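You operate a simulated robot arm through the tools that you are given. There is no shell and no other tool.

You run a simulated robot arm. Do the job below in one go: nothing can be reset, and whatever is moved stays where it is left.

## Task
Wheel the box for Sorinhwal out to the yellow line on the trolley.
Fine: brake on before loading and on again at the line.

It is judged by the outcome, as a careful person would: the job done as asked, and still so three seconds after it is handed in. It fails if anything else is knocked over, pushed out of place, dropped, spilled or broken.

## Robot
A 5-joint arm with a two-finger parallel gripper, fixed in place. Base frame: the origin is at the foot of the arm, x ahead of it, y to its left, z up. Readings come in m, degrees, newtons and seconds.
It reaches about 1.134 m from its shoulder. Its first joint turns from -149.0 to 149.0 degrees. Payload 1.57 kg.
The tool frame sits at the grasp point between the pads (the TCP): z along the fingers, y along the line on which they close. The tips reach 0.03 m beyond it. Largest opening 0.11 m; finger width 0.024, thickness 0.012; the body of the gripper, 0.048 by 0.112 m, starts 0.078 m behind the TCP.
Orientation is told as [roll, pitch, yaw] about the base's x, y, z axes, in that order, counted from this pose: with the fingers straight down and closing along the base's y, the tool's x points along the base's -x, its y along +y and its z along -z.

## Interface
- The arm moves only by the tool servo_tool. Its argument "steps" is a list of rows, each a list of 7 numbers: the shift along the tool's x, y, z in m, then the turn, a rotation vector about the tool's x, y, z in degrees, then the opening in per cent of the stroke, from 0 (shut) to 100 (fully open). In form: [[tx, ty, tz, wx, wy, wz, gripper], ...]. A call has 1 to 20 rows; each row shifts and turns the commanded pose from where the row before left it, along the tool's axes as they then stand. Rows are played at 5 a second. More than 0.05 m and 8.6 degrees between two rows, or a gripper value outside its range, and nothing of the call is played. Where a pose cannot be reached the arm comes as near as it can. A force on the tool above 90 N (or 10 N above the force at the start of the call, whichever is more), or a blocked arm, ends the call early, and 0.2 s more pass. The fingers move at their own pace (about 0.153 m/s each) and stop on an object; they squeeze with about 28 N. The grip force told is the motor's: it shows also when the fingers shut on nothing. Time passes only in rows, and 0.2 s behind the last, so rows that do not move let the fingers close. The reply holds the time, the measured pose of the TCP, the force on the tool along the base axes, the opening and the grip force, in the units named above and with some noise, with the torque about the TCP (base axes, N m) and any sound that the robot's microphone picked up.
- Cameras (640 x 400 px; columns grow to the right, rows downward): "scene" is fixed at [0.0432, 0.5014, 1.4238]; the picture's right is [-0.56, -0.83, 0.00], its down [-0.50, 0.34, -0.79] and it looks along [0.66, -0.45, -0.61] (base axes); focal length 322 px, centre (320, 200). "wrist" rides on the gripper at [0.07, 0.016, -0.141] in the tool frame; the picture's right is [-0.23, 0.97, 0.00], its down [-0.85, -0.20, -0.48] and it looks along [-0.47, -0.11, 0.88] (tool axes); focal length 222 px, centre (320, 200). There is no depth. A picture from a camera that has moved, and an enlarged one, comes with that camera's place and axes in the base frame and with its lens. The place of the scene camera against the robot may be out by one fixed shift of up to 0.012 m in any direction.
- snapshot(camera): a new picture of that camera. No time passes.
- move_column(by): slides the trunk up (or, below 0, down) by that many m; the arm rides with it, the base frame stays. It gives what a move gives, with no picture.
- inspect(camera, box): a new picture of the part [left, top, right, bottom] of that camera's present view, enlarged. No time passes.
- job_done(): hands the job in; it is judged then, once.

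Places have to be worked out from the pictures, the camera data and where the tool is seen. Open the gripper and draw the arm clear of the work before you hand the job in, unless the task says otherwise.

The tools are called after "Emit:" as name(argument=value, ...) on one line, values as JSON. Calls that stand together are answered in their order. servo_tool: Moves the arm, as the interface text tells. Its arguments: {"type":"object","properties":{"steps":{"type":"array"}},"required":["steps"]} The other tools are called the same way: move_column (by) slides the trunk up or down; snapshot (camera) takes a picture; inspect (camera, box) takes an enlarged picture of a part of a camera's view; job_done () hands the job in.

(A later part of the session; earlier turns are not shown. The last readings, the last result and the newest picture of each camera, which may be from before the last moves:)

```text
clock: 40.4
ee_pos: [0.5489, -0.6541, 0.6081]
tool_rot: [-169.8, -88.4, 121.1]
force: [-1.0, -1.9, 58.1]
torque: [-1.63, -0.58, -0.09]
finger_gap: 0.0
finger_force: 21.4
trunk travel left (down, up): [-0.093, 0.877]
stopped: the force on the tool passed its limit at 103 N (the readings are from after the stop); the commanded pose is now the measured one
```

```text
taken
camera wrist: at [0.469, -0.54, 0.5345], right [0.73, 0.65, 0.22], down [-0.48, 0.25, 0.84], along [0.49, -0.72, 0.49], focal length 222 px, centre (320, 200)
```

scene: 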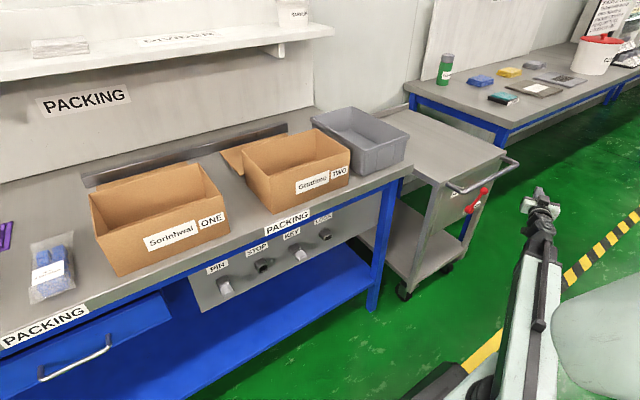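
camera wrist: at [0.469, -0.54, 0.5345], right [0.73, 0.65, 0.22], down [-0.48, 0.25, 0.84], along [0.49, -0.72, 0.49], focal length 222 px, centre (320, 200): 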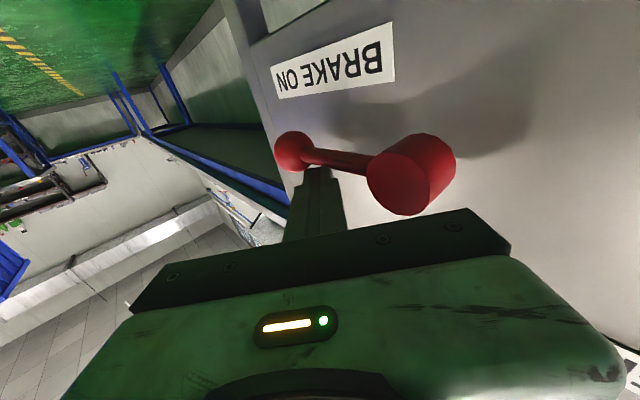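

The lever sits firmly against its end stop, horizontal over BRAKE ON, so the brake is on. I back the finger off, retreat from under the bar, and check.

Emit:
move_column(by=0.035)

Emit:
servo_tool(steps=[[0, 0, -0.02, 0, 0, 0, 0], [0, -0.0415, 0, 2.85, 0, 0, 0], [0, -0.0415, 0, 2.85, 0, 0, 0], [0, -0.0415, 0, 2.85, 0, 0, 0], [0, -0.0415, 0, 2.85, 0, 0, 0]])

Emit:
inspect(camera="scene", box=[424, 150, 536, 240])

Emit:
snapshot(camera="wrist")

```text
clock: 41.1
ee_pos: [0.5512, -0.6569, 0.6374]
tool_rot: [-168.1, -88.9, 119.2]
force: [0.2, 0.5, 1.0]
torque: [0.0, 0.02, 0.02]
finger_gap: 0.0
finger_force: 21.3
trunk travel left (down, up): [-0.128, 0.842]
```

```text
clock: 42.3
ee_pos: [0.4059, -0.7393, 0.6395]
tool_rot: [-179.1, -88.8, 118.7]
force: [0.0, -0.4, 0.4]
torque: [0.0, 0.0, 0.04]
finger_gap: 0.0
finger_force: 21.1
trunk travel left (down, up): [-0.128, 0.842]
```

```text
4.44 times, centred on (480, 195) of scene
camera zoom: at [0.0432, 0.5014, 1.4238], right [-0.56, -0.83, 0.0], down [-0.5, 0.34, -0.79], along [0.66, -0.45, -0.61], focal length 1430 px, centre (-391, 222)
```

zoom: 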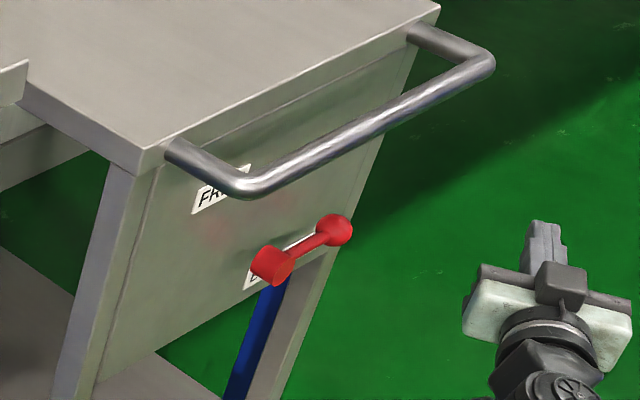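

```text
taken
camera wrist: at [0.3506, -0.6114, 0.5657], right [0.84, 0.49, 0.23], down [-0.42, 0.33, 0.84], along [0.34, -0.81, 0.49], focal length 222 px, centre (320, 200)
```

wrist: 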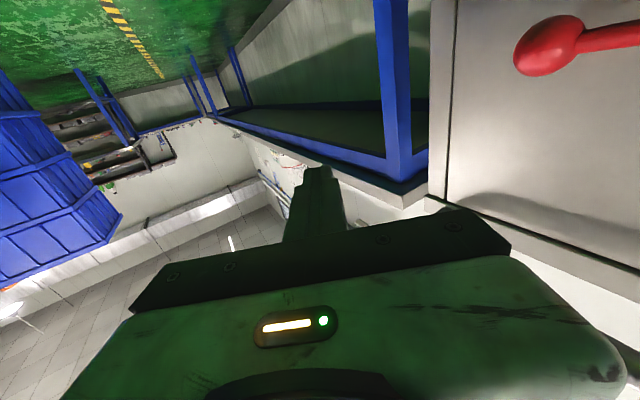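

The brake lever is at BRAKE ON. Next I raise the trunk, put the tool upright again, and swing over to the box on the left.

Emit:
move_column(by=0.7)

Emit:
servo_tool(steps=[[0.0285, 0, -0.0017, 0, 7, 0, 0], [0.0285, 0, -0.0017, 0, 7, 0, 0], [0.0285, 0, -0.0017, 0, 7, 0, 0], [0.0285, 0, -0.0017, 0, 7, 0, 0], [0.0285, 0, -0.0017, 0, 7, 0, 0], [0.0285, 0, -0.0017, 0, 7, 0, 0], [0.0285, 0, -0.0017, 0, 7, 0, 0], [0.0285, 0, -0.0017, 0, 7, 0, 0], [0.0285, 0, -0.0017, 0, 7, 0, 0], [0.0285, 0, -0.0017, 0, 7, 0, 0], [0.0285, 0, -0.0017, 0, 7, 0, 0], [0.0285, 0, -0.0017, 0, 7, 0, 0], [0.0285, 0, -0.0017, 0, 7, 0, 0]])

```text
refused: 0.7 is not a number from -0.4 to 0.4
```

```text
clock: 45.1
ee_pos: [0.2914, -0.5373, 0.3951]
tool_rot: [0.0, 0.0, -60.3]
force: [0.3, -0.5, -0.1]
torque: [0.02, -0.02, 0.01]
finger_gap: 0.0001
finger_force: 21.8
out of reach, approached as far as the arm can: row 1, 2
trunk travel left (down, up): [-0.128, 0.842]
```

The column step was refused because it was too large, so I raise it in two steps instead. The tool is upright and clear of everything.

Emit:
move_column(by=0.36)

Emit:
move_column(by=0.36)

Emit:
servo_tool(steps=[[0, 0.05, 0, 0, 0, -4.7, 0], [0, 0.05, 0, 0, 0, -4.7, 0], [0, 0.05, 0, 0, 0, -4.7, 0], [0, 0.05, 0, 0, 0, -4.7, 0], [0, 0.05, 0, 0, 0, -4.7, 0], [0, 0.05, 0, 0, 0, -4.7, 0], [0, 0.05, 0, 0, 0, -4.7, 0], [0, 0.05, 0, 0, 0, -4.7, 0], [0, 0.05, 0, 0, 0, -4.7, 0], [0, 0.05, 0, 0, 0, -4.7, 0], [0, 0.05, 0, 0, 0, -4.7, 0], [0, 0.05, 0, 0, 0, -4.7, 0], [0, 0.05, 0, 0, 0, -4.7, 0], [0, 0.05, 0, 0, 0, -4.7, 0], [0, 0.05, 0, 0, 0, -4.7, 0], [0, 0.05, 0, 0, 0, -4.7, 50], [0, 0.05, 0, 0, 0, -4.7, 80], [0, 0.05, 0, 0, 0, -4.7, 80], [0, 0.05, 0, 0, 0, -4.7, 80]])

Emit:
snapshot(camera="wrist")

Emit:
snapshot(camera="scene")

```text
clock: 48.6
ee_pos: [0.2917, -0.5377, 0.7546]
tool_rot: [0.1, -0.1, -60.3]
force: [-0.2, -0.6, -0.9]
torque: [0.0, -0.01, -0.03]
finger_gap: 0.0
finger_force: 21.0
trunk travel left (down, up): [-0.488, 0.482]
```

```text
clock: 52.1
ee_pos: [0.292, -0.5383, 1.1156]
tool_rot: [0.0, -0.2, -60.4]
force: [0.3, 0.2, 0.3]
torque: [0.02, 0.01, 0.0]
finger_gap: 0.0
finger_force: 21.2
trunk travel left (down, up): [-0.848, 0.122]
```

```text
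clock: 56.1
ee_pos: [0.5556, 0.2778, 1.1155]
tool_rot: [-0.4, 0.0, 29.0]
force: [0.1, -0.7, 1.2]
torque: [-0.02, -0.01, -0.01]
finger_gap: 0.088
finger_force: 0.0
trunk travel left (down, up): [-0.848, 0.122]
```

```text
taken
camera wrist: at [0.4865, 0.2576, 1.2565], right [-0.27, 0.96, 0.0], down [0.84, 0.24, 0.48], along [0.46, 0.13, -0.88], focal length 222 px, centre (320, 200)
```

wrist: 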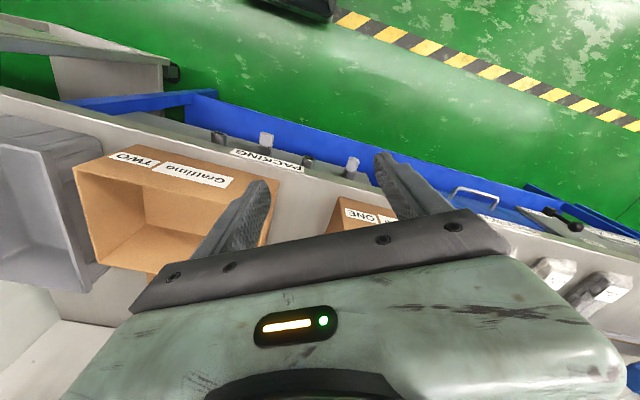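

```text
taken
```

scene: 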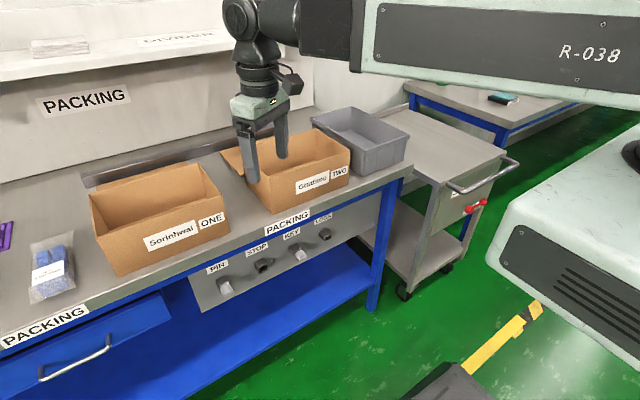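

I move above the front wall of box ONE to look straight down at it, staying well above the rim.

Emit:
servo_tool(steps=[[-0.0373, 0.0178, 0, 0, 0, 0, 80], [-0.0373, 0.0178, 0, 0, 0, 0, 80], [-0.0373, 0.0178, 0, 0, 0, 0, 80], [-0.0373, 0.0178, 0, 0, 0, 0, 80], [-0.0373, 0.0178, 0, 0, 0, 0, 80], [-0.0373, 0.0178, 0, 0, 0, 0, 80]])

Emit:
snapshot(camera="wrist")

Emit:
snapshot(camera="scene")

```text
clock: 57.5
ee_pos: [0.7041, 0.4812, 1.1154]
tool_rot: [-0.3, 0.0, 29.0]
force: [-0.7, 0.3, 0.4]
torque: [-0.01, 0.02, 0.0]
finger_gap: 0.0876
finger_force: 0.0
out of reach, approached as far as the arm can: row 1
trunk travel left (down, up): [-0.848, 0.122]
```

```text
taken
camera wrist: at [0.6349, 0.4615, 1.2562], right [-0.27, 0.96, 0.0], down [0.84, 0.24, 0.48], along [0.46, 0.13, -0.88], focal length 222 px, centre (320, 200)
```

wrist: 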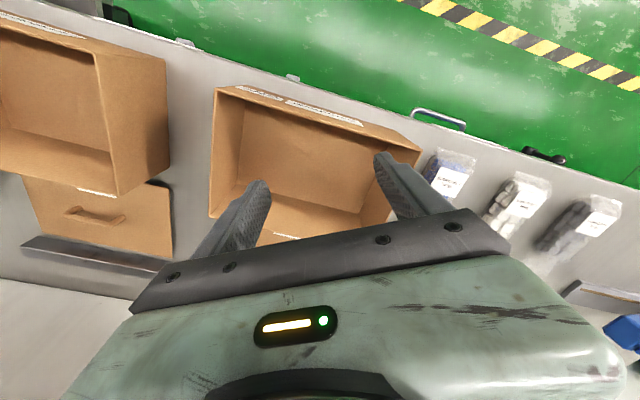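

```text
taken
```

scene: 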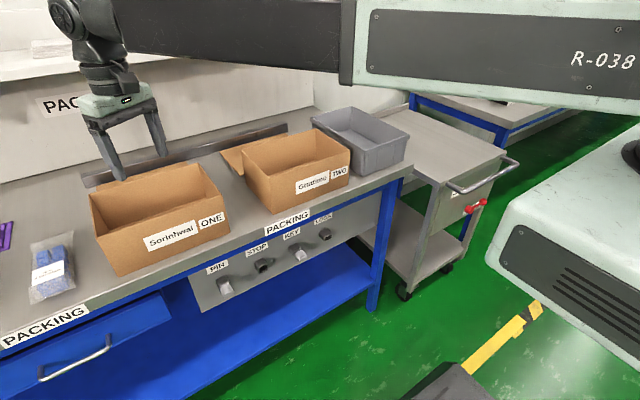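

I zoom in on box ONE's rim to measure it.

Emit:
inspect(camera="wrist", box=[190, 70, 446, 230])

Emit:
inspect(camera="scene", box=[80, 130, 240, 290])

```text
2.50 times, centred on (318, 150) of wrist
camera zoom: at [0.6349, 0.4615, 1.2562], right [-0.27, 0.96, 0.0], down [0.84, 0.24, 0.48], along [0.46, 0.13, -0.88], focal length 555 px, centre (325, 325)
```

zoom: 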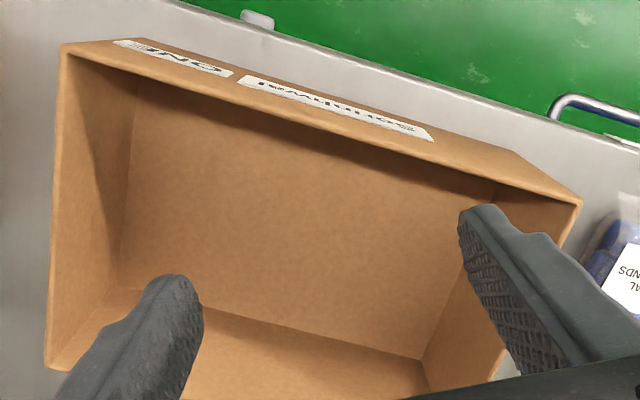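

```text
2.50 times, centred on (160, 210) of scene
camera zoom: at [0.0432, 0.5014, 1.4238], right [-0.56, -0.83, 0.0], down [-0.5, 0.34, -0.79], along [0.66, -0.45, -0.61], focal length 804 px, centre (720, 175)
```

zoom: 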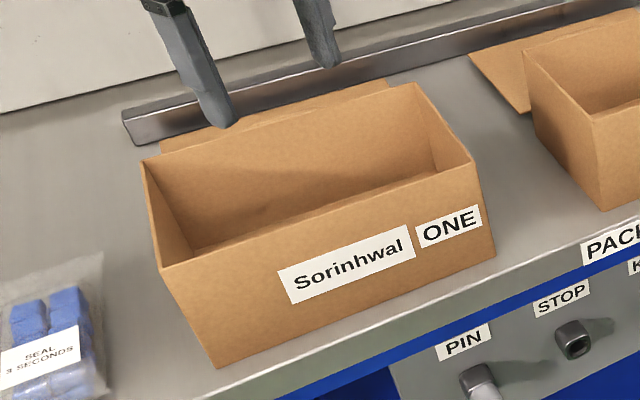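

Box ONE measures x 0.678–0.859, y 0.349–0.610, rim z≈0.972, and the bench top is at about 0.857. I'll grip the middle of its front wall with the fingers closing along x. I turn, centre on x=0.680, and lower to just above the rim to check.

Emit:
servo_tool(steps=[[0, 0, 0, 0, 0, -7.6, 80], [0, 0, 0, 0, 0, -7.6, 80], [0, 0, 0, 0, 0, -7.6, 80], [0, 0, 0, 0, 0, -7.6, 80], [0, 0, 0, 0, 0, -7.6, 80], [0, 0, 0, 0, 0, -7.6, 80], [0, 0, 0, 0, 0, -7.6, 80], [0, 0, 0, 0, 0, -7.8, 80], [0, 0.024, 0, 0, 0, 0, 80]])

Emit:
move_column(by=-0.085)

Emit:
snapshot(camera="wrist")

Emit:
snapshot(camera="scene")

```text
clock: 59.5
ee_pos: [0.6791, 0.4794, 1.1153]
tool_rot: [-0.2, 0.3, 90.1]
force: [-0.2, -0.8, 0.7]
torque: [0.04, 0.0, 0.02]
finger_gap: 0.088
finger_force: 0.0
trunk travel left (down, up): [-0.848, 0.122]
```

```text
clock: 60.8
ee_pos: [0.68, 0.4809, 1.0303]
tool_rot: [-0.1, 0.2, 90.0]
force: [-0.2, -0.1, -0.5]
torque: [-0.01, -0.01, -0.02]
finger_gap: 0.0882
finger_force: 0.1
trunk travel left (down, up): [-0.763, 0.207]
```

```text
taken
camera wrist: at [0.6621, 0.4092, 1.1718], right [-0.97, 0.23, 0.0], down [0.2, 0.86, 0.48], along [0.11, 0.46, -0.88], focal length 222 px, centre (320, 200)
```

wrist: 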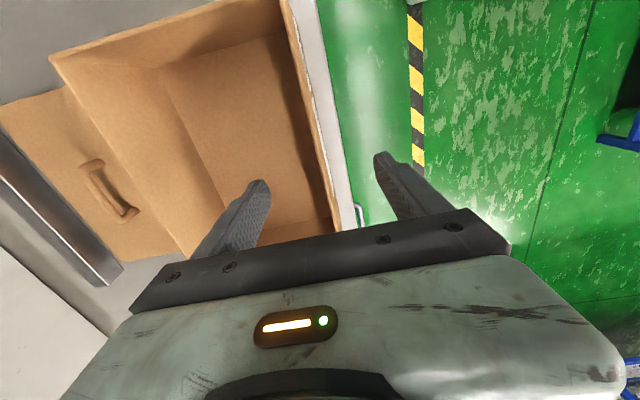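

```text
taken
```

scene: 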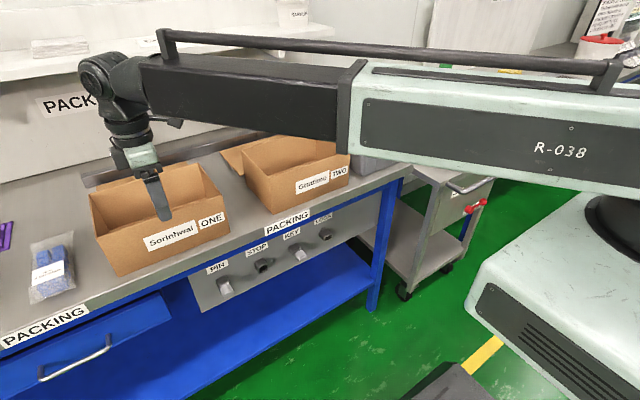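

The wall sits between the fingers. I check whether the lid behind the box is separate and clear of it.

Emit:
inspect(camera="wrist", box=[0, 0, 360, 250])

Emit:
inspect(camera="scene", box=[80, 120, 240, 220])

```text
1.60 times, centred on (180, 125) of wrist
camera zoom: at [0.6621, 0.4092, 1.1718], right [-0.97, 0.23, 0.0], down [0.2, 0.86, 0.48], along [0.11, 0.46, -0.88], focal length 355 px, centre (544, 320)
```

zoom: 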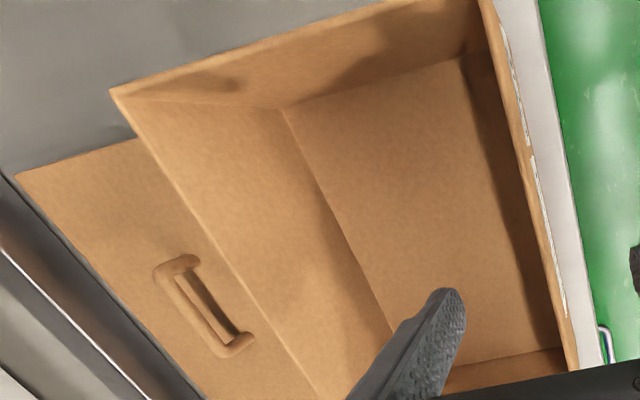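

```text
4.00 times, centred on (160, 170) of scene
camera zoom: at [0.0432, 0.5014, 1.4238], right [-0.56, -0.83, 0.0], down [-0.5, 0.34, -0.79], along [0.66, -0.45, -0.61], focal length 1287 px, centre (960, 320)
```

zoom: 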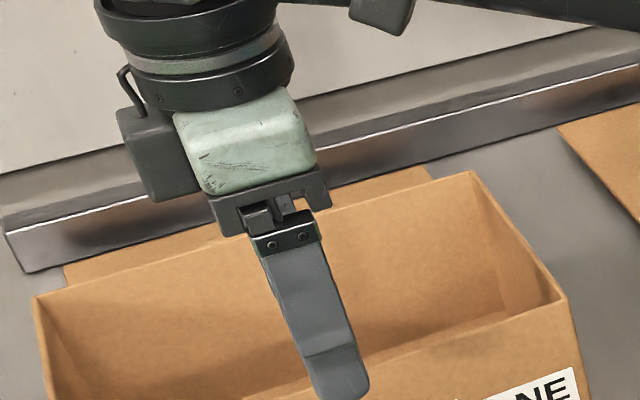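

The lid is a separate panel lying flat behind the box, so lifting straight up won't involve it. I lower around the wall and close.

Emit:
move_column(by=-0.105)

Emit:
servo_tool(steps=[[0, 0, 0, 0, 0, 0, 30], [0, 0, 0, 0, 0, 0, 0], [0, 0, 0, 0, 0, 0, 0], [0, 0, 0, 0, 0, 0, 0]])

Emit:
snapshot(camera="scene")

```text
clock: 62.1
ee_pos: [0.6791, 0.4798, 0.9249]
tool_rot: [-0.1, 0.1, 90.1]
force: [0.6, 0.3, 0.2]
torque: [-0.02, -0.01, 0.01]
finger_gap: 0.0881
finger_force: 0.0
trunk travel left (down, up): [-0.658, 0.312]
```

```text
clock: 63.1
ee_pos: [0.6795, 0.4801, 0.9245]
tool_rot: [-0.1, 0.2, 90.0]
force: [0.9, 0.2, 1.5]
torque: [-0.04, 0.05, 0.04]
finger_gap: 0.0036
finger_force: 25.1
trunk travel left (down, up): [-0.658, 0.312]
```

```text
taken
```

scene: 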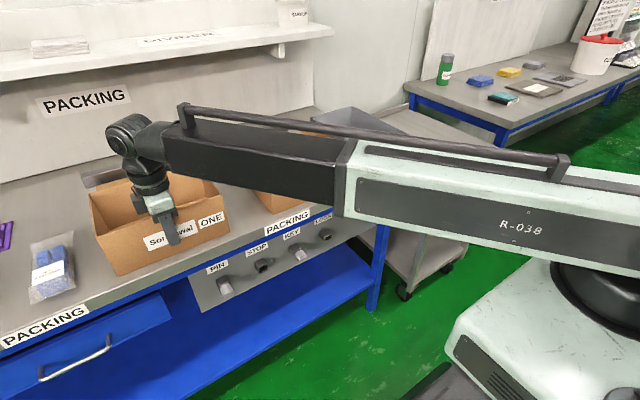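

The wall is gripped (gap 3.6 mm). I lift 3 cm and check the weight and whether the box hangs level.

Emit:
move_column(by=0.03)

Emit:
snapshot(camera="scene")

Emit:
snapshot(camera="wrist")

```text
clock: 63.9
ee_pos: [0.6804, 0.4802, 0.9549]
tool_rot: [0.0, 0.2, 90.0]
force: [0.7, 0.7, -2.6]
torque: [-0.01, 0.1, 0.03]
finger_gap: 0.0037
finger_force: 24.3
trunk travel left (down, up): [-0.688, 0.282]
```

```text
taken
```

scene: 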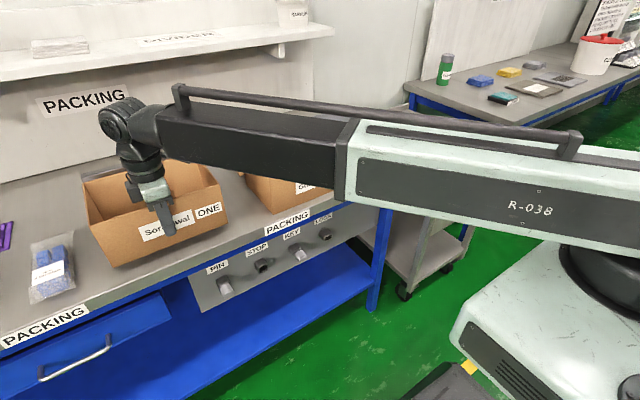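

```text
taken
camera wrist: at [0.6624, 0.4093, 1.0966], right [-0.97, 0.23, 0.0], down [0.2, 0.86, 0.48], along [0.11, 0.46, -0.88], focal length 222 px, centre (320, 200)
```

wrist: 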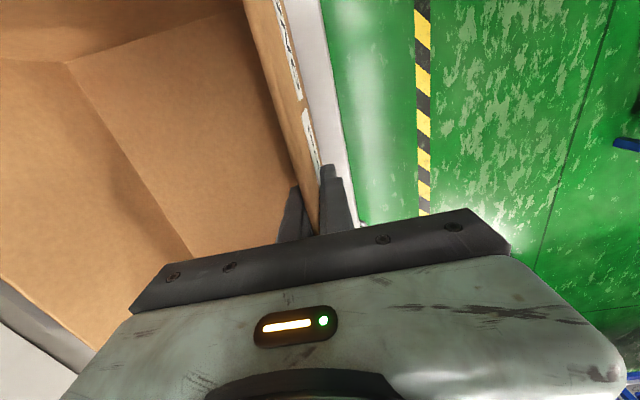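

It takes about 2.6 N so far. I lift further to be sure it's fully off the bench and stays level.

Emit:
move_column(by=0.04)

Emit:
inspect(camera="scene", box=[60, 80, 260, 280])

```text
clock: 64.7
ee_pos: [0.68, 0.4803, 0.9938]
tool_rot: [-0.1, 0.2, 90.0]
force: [-0.5, 0.5, -0.9]
torque: [-0.01, 0.03, -0.03]
finger_gap: 0.0039
finger_force: 24.5
trunk travel left (down, up): [-0.728, 0.242]
```

```text
2.00 times, centred on (160, 180) of scene
camera zoom: at [0.0432, 0.5014, 1.4238], right [-0.56, -0.83, 0.0], down [-0.5, 0.34, -0.79], along [0.66, -0.45, -0.61], focal length 644 px, centre (640, 240)
```

zoom: 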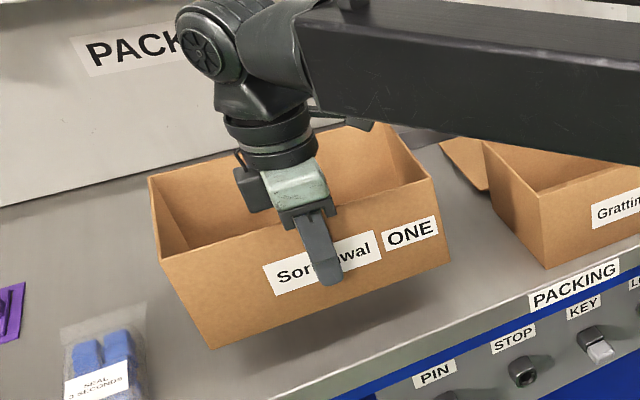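

The box is up and level. I retract it in −x off the bench, clear of box TWO and the shelf, before raising it further.

Emit:
servo_tool(steps=[[0, 0.015, 0, 0, 0, 0, 0], [0, 0.03, 0, 0, 0, 0, 0], [0, 0.03, 0, 0, 0, 0, 0], [0, 0.03, 0, 0, 0, 0, 0], [0, 0.03, 0, 0, 0, 0, 0], [0, 0.03, 0, 0, 0, 0, 0], [0, 0.015, 0, 0, 0, 0, 0], [0, 0.01, 0, 0, 0, 0, 0]])

Emit:
move_column(by=0.12)

Emit:
snapshot(camera="scene")

Emit:
snapshot(camera="wrist")

```text
clock: 66.5
ee_pos: [0.4888, 0.4775, 0.9964]
tool_rot: [-0.1, 0.2, 90.0]
force: [-0.3, 0.2, -0.8]
torque: [-0.04, 0.08, 0.02]
finger_gap: 0.0036
finger_force: 24.4
trunk travel left (down, up): [-0.728, 0.242]
```

```text
clock: 68.0
ee_pos: [0.4896, 0.4784, 1.1147]
tool_rot: [-0.1, 0.2, 90.0]
force: [0.3, -0.6, -0.4]
torque: [0.0, 0.07, -0.01]
finger_gap: 0.0038
finger_force: 24.7
trunk travel left (down, up): [-0.848, 0.122]
```

```text
taken
```

scene: 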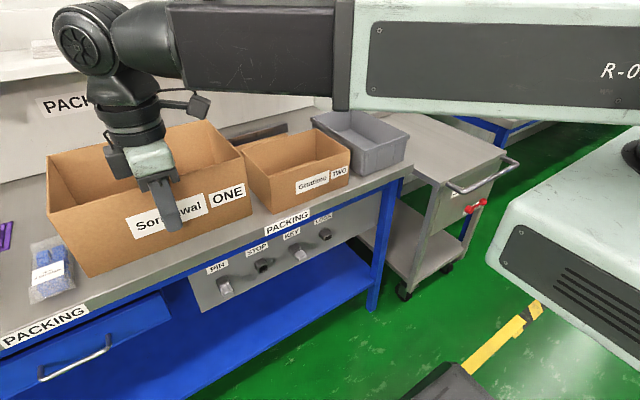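

```text
taken
camera wrist: at [0.4724, 0.4081, 1.2566], right [-0.97, 0.23, 0.0], down [0.2, 0.86, 0.48], along [0.11, 0.46, -0.88], focal length 222 px, centre (320, 200)
```

wrist: 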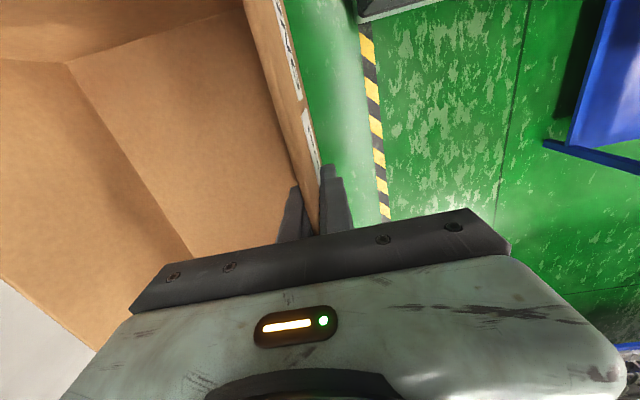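

The box is held well, with its bottom at about z 1.05, above everything on the bench. I carry it around toward the trolley at constant orientation.

Emit:
servo_tool(steps=[[0.018, -0.0096, 0, 0, 0, 0, 0], [0.0356, -0.0192, 0, 0, 0, 0, 0], [0.0356, -0.0192, 0, 0, 0, 0, 0], [0.0356, -0.0192, 0, 0, 0, 0, 0], [0.0356, -0.0192, 0, 0, 0, 0, 0], [0.018, -0.0096, 0, 0, 0, 0, 0], [0.04, -0.007, 0, 0, 0, 0, 0], [0.04, -0.007, 0, 0, 0, 0, 0], [0.04, -0.007, 0, 0, 0, 0, 0], [0.04, -0.007, 0, 0, 0, 0, 0], [0.04, -0.007, 0, 0, 0, 0, 0], [0.04, 0, 0, 0, 0, 0, 0], [0.04, 0, 0, 0, 0, 0, 0], [0.04, 0, 0, 0, 0, 0, 0], [0.03, 0, 0, 0, 0, 0, 0], [0.02, 0, 0, 0, 0, 0, 0], [0.02, 0, 0, 0, 0, 0, 0], [0.01, 0, 0, 0, 0, 0, 0]])

Emit:
snapshot(camera="scene")

```text
clock: 71.8
ee_pos: [0.6195, -0.101, 1.1137]
tool_rot: [-0.1, 0.2, 90.0]
force: [-0.3, 0.2, -0.5]
torque: [0.02, 0.08, 0.0]
finger_gap: 0.0037
finger_force: 24.8
trunk travel left (down, up): [-0.848, 0.122]
```

```text
taken
```

scene: 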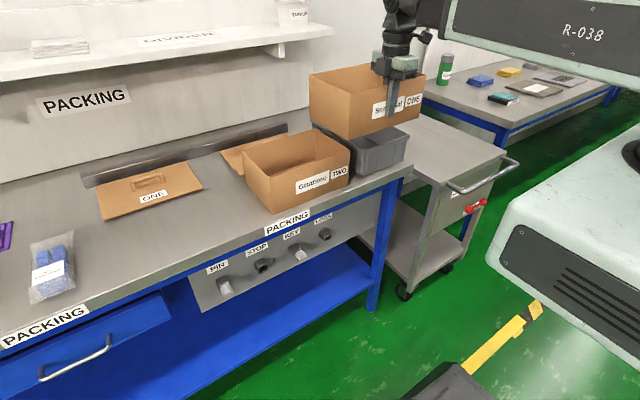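

The lid stayed untouched on the bench, and the box is passing over the bin. I continue to above the trolley deck.

Emit:
servo_tool(steps=[[0.02, 0.002, 0, 0, 0, 0, 0], [0.04, 0.004, 0, 0, 0, 0, 0], [0.04, 0.004, 0, 0, 0, 0, 0], [0.04, 0.004, 0, 0, 0, 0, 0], [0.04, 0.004, 0, 0, 0, 0, 0], [0.04, -0.003, 0, 0, 0, 0, 0], [0.0375, -0.005, 0, 0, 0, 0, 0], [0.0375, -0.005, 0, 0, 0, 0, 0], [0.0375, -0.005, 0, 0, 0, 0, 0], [0.0375, -0.005, 0, 0, 0, 0, 0], [0.034, -0.005, 0, 0, 0, 0, 0], [0.034, -0.005, 0, 0, 0, 0, 0], [0.022, -0.005, 0, 0, 0, 0, 0], [0.015, -0.005, 0, 0, 0, 0, 0], [0.01, 0, 0, 0, 0, 0, 0]])

Emit:
snapshot(camera="scene")

Emit:
snapshot(camera="wrist")

```text
clock: 75.0
ee_pos: [0.6439, -0.5848, 1.1154]
tool_rot: [-0.1, 0.2, 89.9]
force: [-0.1, 0.1, -0.4]
torque: [-0.02, 0.11, 0.02]
finger_gap: 0.0038
finger_force: 24.8
out of reach, approached as far as the arm can: row 2
trunk travel left (down, up): [-0.848, 0.122]
```

```text
taken
```

scene: 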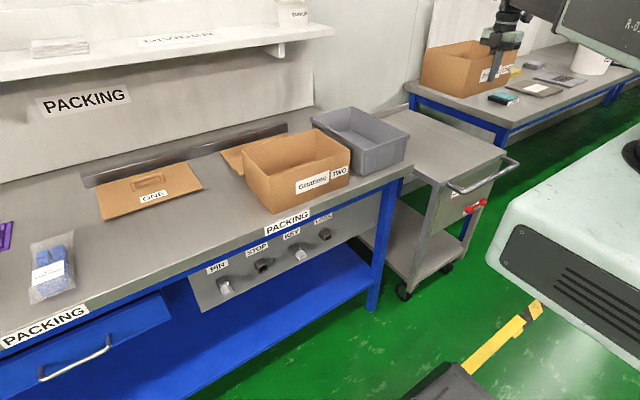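

```text
taken
camera wrist: at [0.628, -0.6561, 1.2566], right [-0.97, 0.23, 0.0], down [0.2, 0.86, 0.48], along [0.11, 0.46, -0.88], focal length 222 px, centre (320, 200)
```

wrist: 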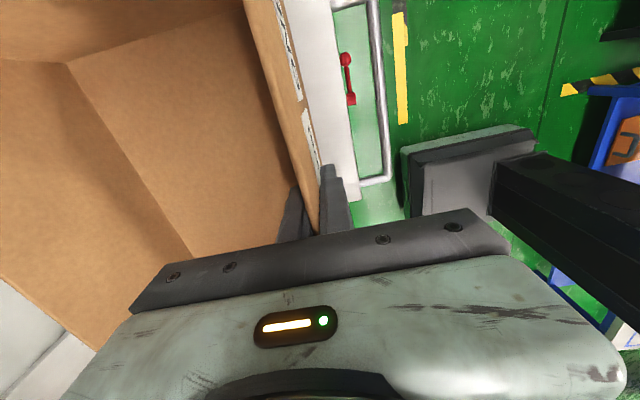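

The box is above the deck with the wall at x≈0.644. I lower it, finishing with small steps until the deck takes its weight.

Emit:
move_column(by=-0.25)

Emit:
snapshot(camera="scene")

Emit:
snapshot(camera="wrist")

```text
clock: 77.6
ee_pos: [0.6446, -0.5854, 0.8644]
tool_rot: [0.0, 0.2, 89.9]
force: [0.0, 0.3, -0.8]
torque: [0.0, 0.14, 0.02]
finger_gap: 0.0038
finger_force: 25.0
trunk travel left (down, up): [-0.598, 0.372]
```

```text
taken
```

scene: 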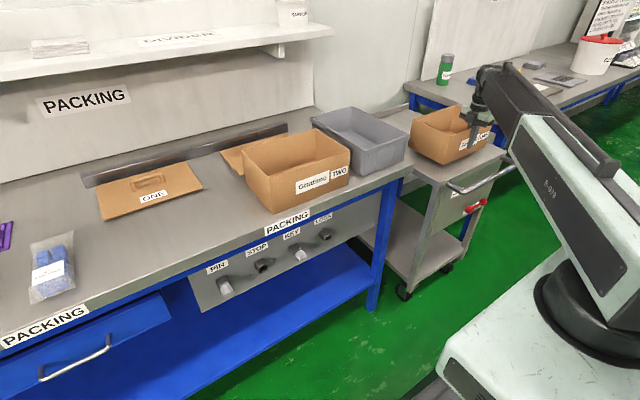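

```text
taken
camera wrist: at [0.6279, -0.6559, 1.0067], right [-0.97, 0.23, 0.0], down [0.2, 0.86, 0.48], along [0.11, 0.46, -0.88], focal length 222 px, centre (320, 200)
```

wrist: 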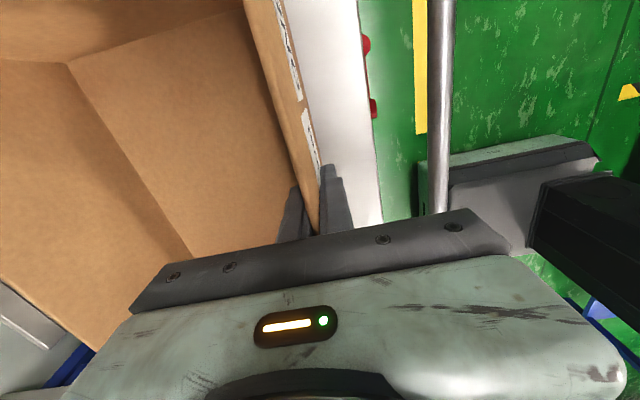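

The deck is close, so I make the final small lowering steps.

Emit:
move_column(by=-0.012)

Emit:
move_column(by=-0.005)

Emit:
inspect(camera="scene", box=[390, 80, 530, 200])

```text
clock: 78.2
ee_pos: [0.644, -0.5864, 0.8524]
tool_rot: [-0.1, 0.2, 90.0]
force: [-0.5, 0.3, -0.8]
torque: [-0.05, 0.07, 0.02]
finger_gap: 0.0036
finger_force: 24.8
trunk travel left (down, up): [-0.586, 0.384]
```

```text
clock: 78.7
ee_pos: [0.645, -0.5855, 0.848]
tool_rot: [-0.1, 0.3, 90.1]
force: [0.2, 0.3, -0.8]
torque: [-0.01, 0.1, 0.02]
finger_gap: 0.0039
finger_force: 24.4
trunk travel left (down, up): [-0.581, 0.389]
```

```text
3.33 times, centred on (460, 140) of scene
camera zoom: at [0.0432, 0.5014, 1.4238], right [-0.56, -0.83, 0.0], down [-0.5, 0.34, -0.79], along [0.66, -0.45, -0.61], focal length 1072 px, centre (-147, 400)
```

zoom: 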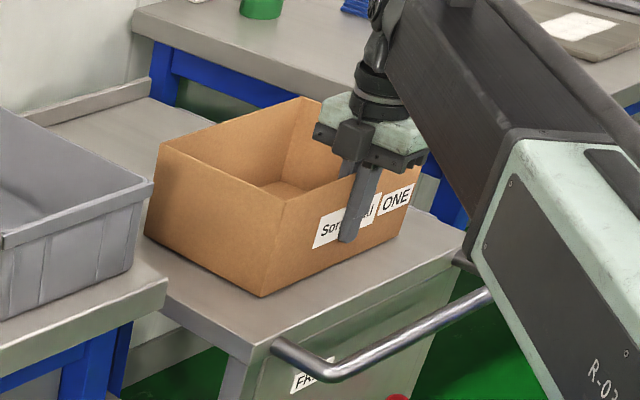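

Emit:
move_column(by=-0.005)

Emit:
move_column(by=-0.004)

```text
clock: 79.3
ee_pos: [0.6444, -0.5843, 0.8449]
tool_rot: [-0.2, 0.3, 90.0]
force: [4.6, -5.3, 20.1]
torque: [-0.11, -0.22, -0.01]
finger_gap: 0.0038
finger_force: 24.6
trunk travel left (down, up): [-0.576, 0.394]
```

```text
clock: 79.8
ee_pos: [0.644, -0.5847, 0.8399]
tool_rot: [-0.1, 0.2, 90.0]
force: [0.8, 0.8, 17.5]
torque: [-0.09, 0.03, -0.04]
finger_gap: 0.0036
finger_force: 24.8
trunk travel left (down, up): [-0.572, 0.398]
```

The box is on the deck (about 18 N upward). I release, let it settle, and rise clear.

Emit:
servo_tool(steps=[[0, 0, 0, 0, 0, 0, 20], [0, 0, 0, 0, 0, 0, 50], [0, 0, 0, 0, 0, 0, 60], [0, 0, 0, 0, 0, 0, 60]])

Emit:
move_column(by=0.15)

Emit:
snapshot(camera="scene")

Emit:
snapshot(camera="wrist")

```text
clock: 80.8
ee_pos: [0.6451, -0.5842, 0.839]
tool_rot: [-0.1, 0.3, 90.1]
force: [0.4, -0.3, 0.3]
torque: [-0.04, 0.0, -0.03]
finger_gap: 0.0658
finger_force: 0.1
trunk travel left (down, up): [-0.572, 0.398]
```

```text
clock: 82.5
ee_pos: [0.6446, -0.5859, 0.9889]
tool_rot: [-0.1, 0.2, 90.0]
force: [-0.8, 0.0, -0.4]
torque: [-0.05, -0.01, 0.0]
finger_gap: 0.066
finger_force: 0.0
trunk travel left (down, up): [-0.722, 0.248]
```

```text
taken
```

scene: 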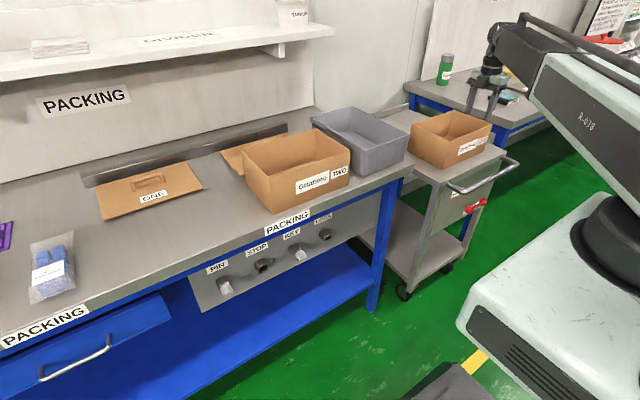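

```text
taken
camera wrist: at [0.6279, -0.6558, 1.1307], right [-0.97, 0.23, 0.0], down [0.2, 0.86, 0.48], along [0.11, 0.46, -0.88], focal length 222 px, centre (320, 200)
```

wrist: 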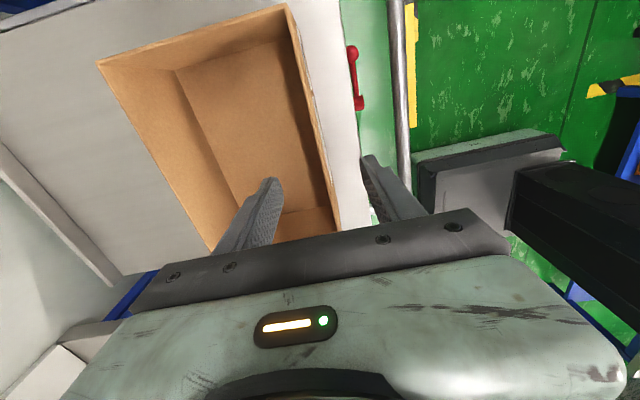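

The box stands on the deck, set back from the front edge. Next I free the brake: retreat, close the fingers, turn, tilt horizontal at azimuth −62°, and lower below the lever.

Emit:
servo_tool(steps=[[-0.007, 0.0454, 0, 0, 0, 0, 30], [-0.007, 0.0454, 0, 0, 0, 0, 0], [-0.007, 0.0454, 0, 0, 0, 0, 0], [-0.007, 0.0454, 0, 0, 0, 0, 0], [-0.007, 0.0454, 0, 0, 0, 0, 0], [-0.007, 0.0454, 0, 0, 0, 0, 0], [-0.007, 0.0454, 0, 0, 0, 0, 0], [-0.007, 0.0454, 0, 0, 0, 0, 0]])

Emit:
servo_tool(steps=[[0, 0, 0, 0, 0, 8, 0], [0, 0, 0, 0, 0, 8, 0], [0, 0, 0, 0, 0, 8, 0], [0, 0, 0, 0, 0, 8, 0], [0, 0, 0, 0, 0, 8, 0], [0, 0, 0, 0, 0, 8, 0], [0, 0, 0, 0, 0, 8, 0], [0, 0, 0, 0, 0, 8, 0], [0, 0, 0, 0, 0, 8, 0], [0, 0, 0, 0, 0, 8, 0], [0, 0, 0, 0, 0, 8, 0], [0, 0, 0, 0, 0, 8, 0], [0, 0, 0, 0, 0, 8, 0], [0, 0, 0, 0, 0, 8, 0], [0, 0, 0, 0, 0, 8, 0], [0, 0, 0, 0, 0, 8, 0], [0, 0, 0, 0, 0, 8, 0], [0, 0, 0, 0, 0, 8, 0], [0, 0, 0, 0, 0, 8, 0]])

Emit:
servo_tool(steps=[[-0.0285, 0, -0.0017, 0, -7, 0, 0], [-0.0285, 0, -0.0017, 0, -7, 0, 0], [-0.0285, 0, -0.0017, 0, -7, 0, 0], [-0.0285, 0, -0.0017, 0, -7, 0, 0], [-0.0285, 0, -0.0017, 0, -7, 0, 0], [-0.0285, 0, -0.0017, 0, -7, 0, 0], [-0.0285, 0, -0.0017, 0, -7, 0, 0], [-0.0285, 0, -0.0017, 0, -7, 0, 0], [-0.0285, 0, -0.0017, 0, -7, 0, 0], [-0.0285, 0, -0.0017, 0, -7, 0, 0], [-0.0285, 0, -0.0017, 0, -7, 0, 0], [-0.0285, 0, -0.0017, 0, -7, 0, 0], [-0.0244, 0, -0.0013, 0, -6, 0, 0]])

```text
clock: 84.3
ee_pos: [0.2813, -0.5277, 0.9888]
tool_rot: [-0.1, 0.2, 90.0]
force: [0.5, -0.7, 0.1]
torque: [-0.01, -0.01, 0.02]
finger_gap: 0.0
finger_force: 21.2
trunk travel left (down, up): [-0.722, 0.248]
```

```text
clock: 88.3
ee_pos: [0.2818, -0.5299, 0.9895]
tool_rot: [0.0, -0.2, -62.1]
force: [-0.6, 0.1, 0.0]
torque: [0.02, -0.01, 0.01]
finger_gap: 0.0001
finger_force: 21.3
trunk travel left (down, up): [-0.722, 0.248]
```

```text
clock: 91.1
ee_pos: [0.3914, -0.7351, 1.2233]
tool_rot: [-1.7, -89.1, -60.2]
force: [-0.4, 0.1, -0.3]
torque: [0.02, 0.0, 0.04]
finger_gap: 0.0
finger_force: 21.7
out of reach, approached as far as the arm can: row 5
trunk travel left (down, up): [-0.722, 0.248]
```

I lower to z≈0.515, below the lever's level.

Emit:
move_column(by=-0.36)

Emit:
move_column(by=-0.346)

Emit:
snapshot(camera="wrist")

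Emit:
snapshot(camera="scene")

```text
clock: 94.6
ee_pos: [0.3925, -0.7342, 0.8636]
tool_rot: [-0.1, -89.0, -61.7]
force: [0.4, 0.1, 0.6]
torque: [0.01, -0.03, -0.01]
finger_gap: 0.0
finger_force: 21.4
trunk travel left (down, up): [-0.362, 0.608]
```

```text
clock: 98.0
ee_pos: [0.3926, -0.7338, 0.5166]
tool_rot: [0.0, -89.0, -61.8]
force: [0.2, 0.4, 0.1]
torque: [0.02, 0.02, 0.01]
finger_gap: 0.0002
finger_force: 22.0
trunk travel left (down, up): [-0.016, 0.954]
```

```text
taken
camera wrist: at [0.3383, -0.602, 0.4497], right [0.86, 0.46, 0.23], down [-0.39, 0.31, 0.86], along [0.32, -0.83, 0.45], focal length 222 px, centre (320, 200)
```

wrist: 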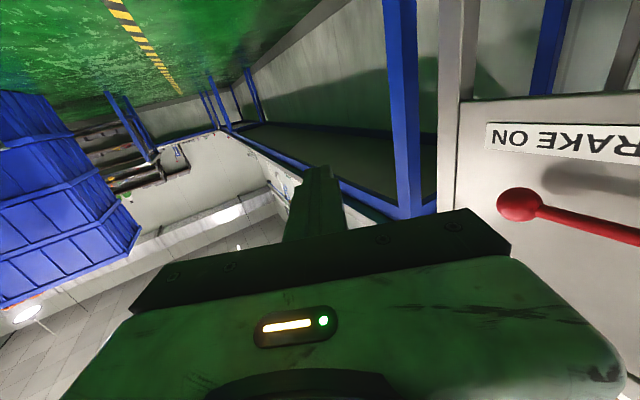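

```text
taken
```

scene: 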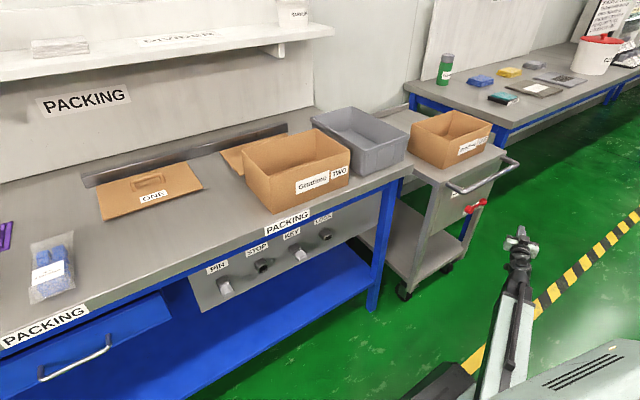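

I swing in beneath the lever to azimuth −50° at z≈0.517.

Emit:
servo_tool(steps=[[0, 0.0415, 0.001, -2.85, 0, 0, 0], [0, 0.0415, 0.001, -2.85, 0, 0, 0], [0, 0.0415, 0.001, -2.85, 0, 0, 0], [0, 0.0415, 0.001, -2.85, 0, 0, 0], [0, 0, 0.012, 0, 0, 0, 0]])

Emit:
move_column(by=0.06)

Emit:
snapshot(camera="wrist")

Emit:
inspect(camera="scene", box=[424, 150, 536, 240])

```text
clock: 99.2
ee_pos: [0.5423, -0.6598, 0.5158]
tool_rot: [10.9, -88.9, -61.3]
force: [0.0, -0.4, 0.5]
torque: [0.01, 0.0, 0.01]
finger_gap: 0.0001
finger_force: 21.7
trunk travel left (down, up): [-0.016, 0.954]
```

```text
clock: 100.2
ee_pos: [0.5423, -0.6587, 0.5763]
tool_rot: [10.7, -88.8, -61.0]
force: [0.3, -0.1, 0.3]
torque: [0.02, -0.01, 0.0]
finger_gap: 0.0
finger_force: 21.6
trunk travel left (down, up): [-0.076, 0.894]
```

```text
taken
camera wrist: at [0.4631, -0.5397, 0.5097], right [0.75, 0.62, 0.23], down [-0.45, 0.23, 0.86], along [0.48, -0.75, 0.45], focal length 222 px, centre (320, 200)
```

wrist: 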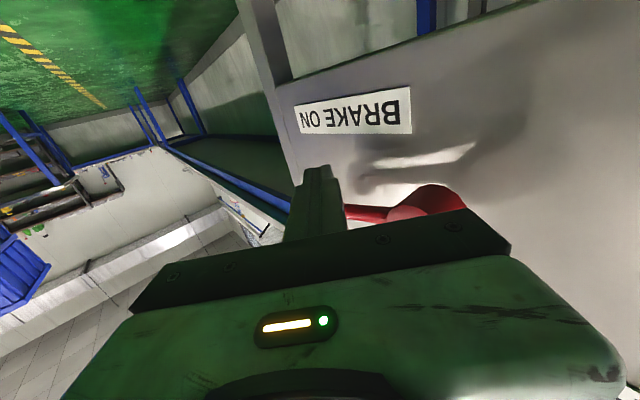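

```text
4.44 times, centred on (480, 195) of scene
camera zoom: at [0.0432, 0.5014, 1.4238], right [-0.56, -0.83, 0.0], down [-0.5, 0.34, -0.79], along [0.66, -0.45, -0.61], focal length 1430 px, centre (-391, 222)
```

zoom: 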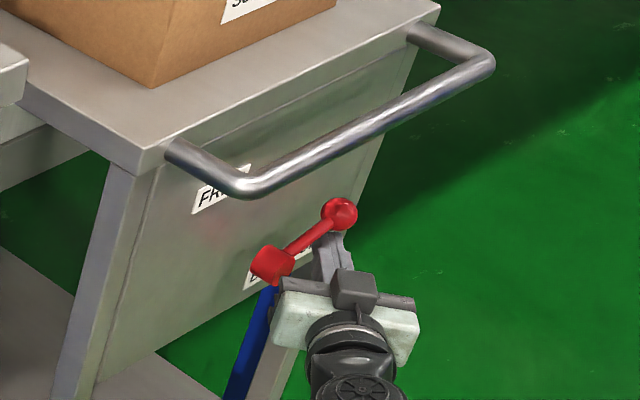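

The lever is lifting. I keep raising.

Emit:
move_column(by=0.045)

Emit:
inspect(camera="scene", box=[424, 150, 536, 240])

```text
clock: 101.1
ee_pos: [0.5424, -0.6585, 0.6212]
tool_rot: [11.1, -88.8, -61.7]
force: [-0.2, 0.3, 0.9]
torque: [0.0, -0.01, 0.0]
finger_gap: 0.0
finger_force: 21.3
trunk travel left (down, up): [-0.121, 0.849]
```

```text
4.44 times, centred on (480, 195) of scene
camera zoom: at [0.0432, 0.5014, 1.4238], right [-0.56, -0.83, 0.0], down [-0.5, 0.34, -0.79], along [0.66, -0.45, -0.61], focal length 1430 px, centre (-391, 222)
```

zoom: 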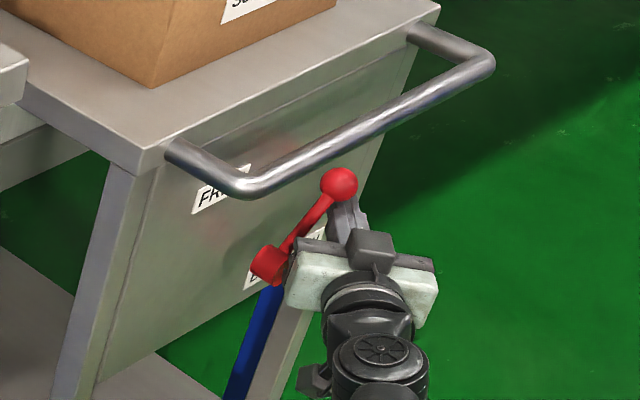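

The lever is at about 45°. I push it sideways (+y) toward vertical in small steps.

Emit:
servo_tool(steps=[[0, 0.0064, -0.0077, -0.43, 0, 0, 0], [0, 0.0064, -0.0077, -0.43, 0, 0, 0], [0, 0.0064, -0.0077, -0.43, 0, 0, 0], [0, 0.0064, -0.0077, -0.43, 0, 0, 0]])

Emit:
inspect(camera="scene", box=[424, 150, 536, 240])

Emit:
snapshot(camera="wrist")

```text
clock: 102.1
ee_pos: [0.5408, -0.6191, 0.6237]
tool_rot: [14.6, -89.1, -63.4]
force: [-3.0, -1.7, 1.2]
torque: [0.05, -0.03, -0.05]
finger_gap: 0.0001
finger_force: 21.1
trunk travel left (down, up): [-0.121, 0.849]
```

```text
4.44 times, centred on (480, 195) of scene
camera zoom: at [0.0432, 0.5014, 1.4238], right [-0.56, -0.83, 0.0], down [-0.5, 0.34, -0.79], along [0.66, -0.45, -0.61], focal length 1430 px, centre (-391, 222)
```

zoom: 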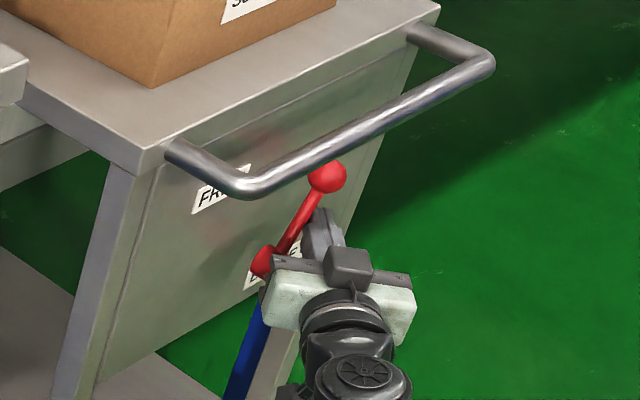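

```text
taken
camera wrist: at [0.4588, -0.5026, 0.5551], right [0.73, 0.64, 0.23], down [-0.46, 0.22, 0.86], along [0.5, -0.74, 0.45], focal length 222 px, centre (320, 200)
```

wrist: 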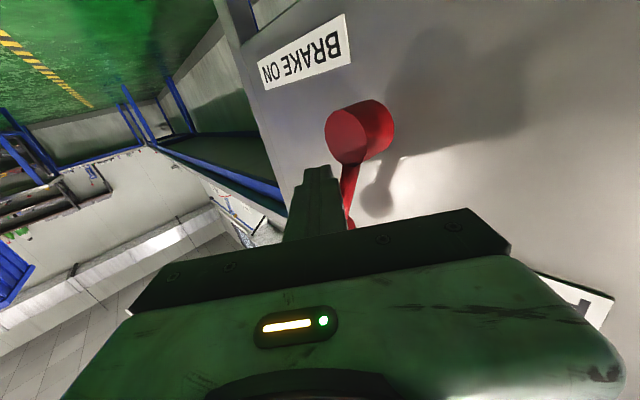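

The lever is at roughly 25°. I continue.

Emit:
servo_tool(steps=[[0, 0.0066, -0.0075, -0.45, 0, 0, 0], [0, 0.0066, -0.0075, -0.45, 0, 0, 0], [0, 0, 0, 0, 0, 0, 0]])

Emit:
inspect(camera="scene", box=[424, 150, 536, 240])

Emit:
snapshot(camera="wrist")

```text
clock: 102.9
ee_pos: [0.5406, -0.5982, 0.6222]
tool_rot: [17.2, -89.1, -64.9]
force: [-6.0, -1.0, 4.7]
torque: [0.05, -0.14, -0.02]
finger_gap: 0.0
finger_force: 21.3
trunk travel left (down, up): [-0.121, 0.849]
```

```text
4.44 times, centred on (480, 195) of scene
camera zoom: at [0.0432, 0.5014, 1.4238], right [-0.56, -0.83, 0.0], down [-0.5, 0.34, -0.79], along [0.66, -0.45, -0.61], focal length 1430 px, centre (-391, 222)
```

zoom: 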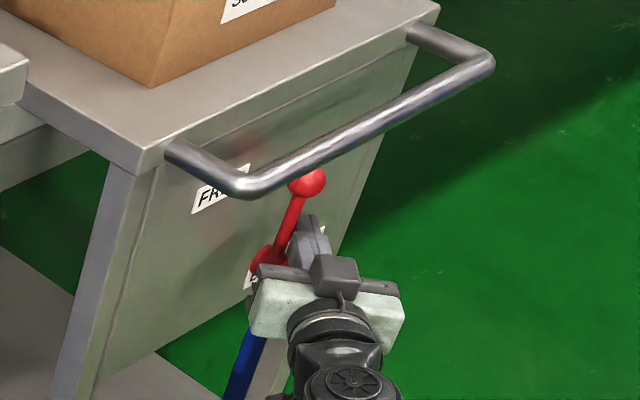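

```text
taken
camera wrist: at [0.457, -0.4831, 0.5554], right [0.72, 0.65, 0.23], down [-0.46, 0.21, 0.86], along [0.51, -0.73, 0.45], focal length 222 px, centre (320, 200)
```

wrist: 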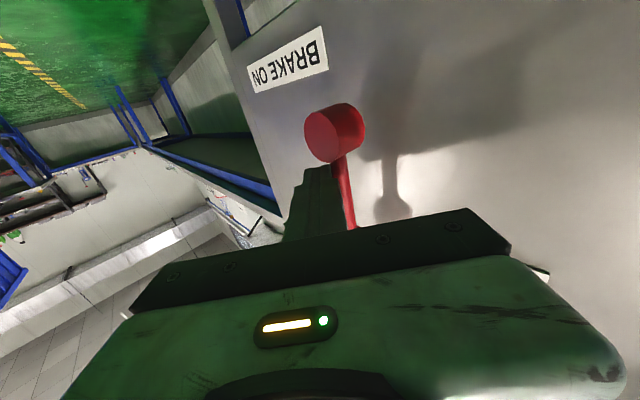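

The ball is within a pixel of where it started at FREE. One more small nudge seats it against its stop.

Emit:
servo_tool(steps=[[0, 0.004, -0.0045, -0.25, 0, 0, 0], [0, 0.003, -0.0035, -0.2, 0, 0, 0]])

Emit:
inspect(camera="scene", box=[440, 170, 504, 210])

```text
clock: 103.5
ee_pos: [0.5385, -0.5928, 0.6224]
tool_rot: [21.2, -89.2, -69.1]
force: [-5.5, -47.2, 3.5]
torque: [-0.18, -0.02, -0.72]
finger_gap: 0.0
finger_force: 21.0
trunk travel left (down, up): [-0.121, 0.849]
```

```text
10.00 times, centred on (472, 190) of scene
camera zoom: at [0.0432, 0.5014, 1.4238], right [-0.56, -0.83, 0.0], down [-0.5, 0.34, -0.79], along [0.66, -0.45, -0.61], focal length 3217 px, centre (-1200, 300)
```

zoom: 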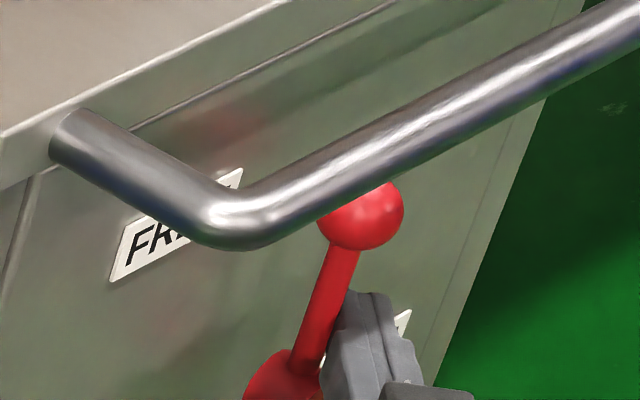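

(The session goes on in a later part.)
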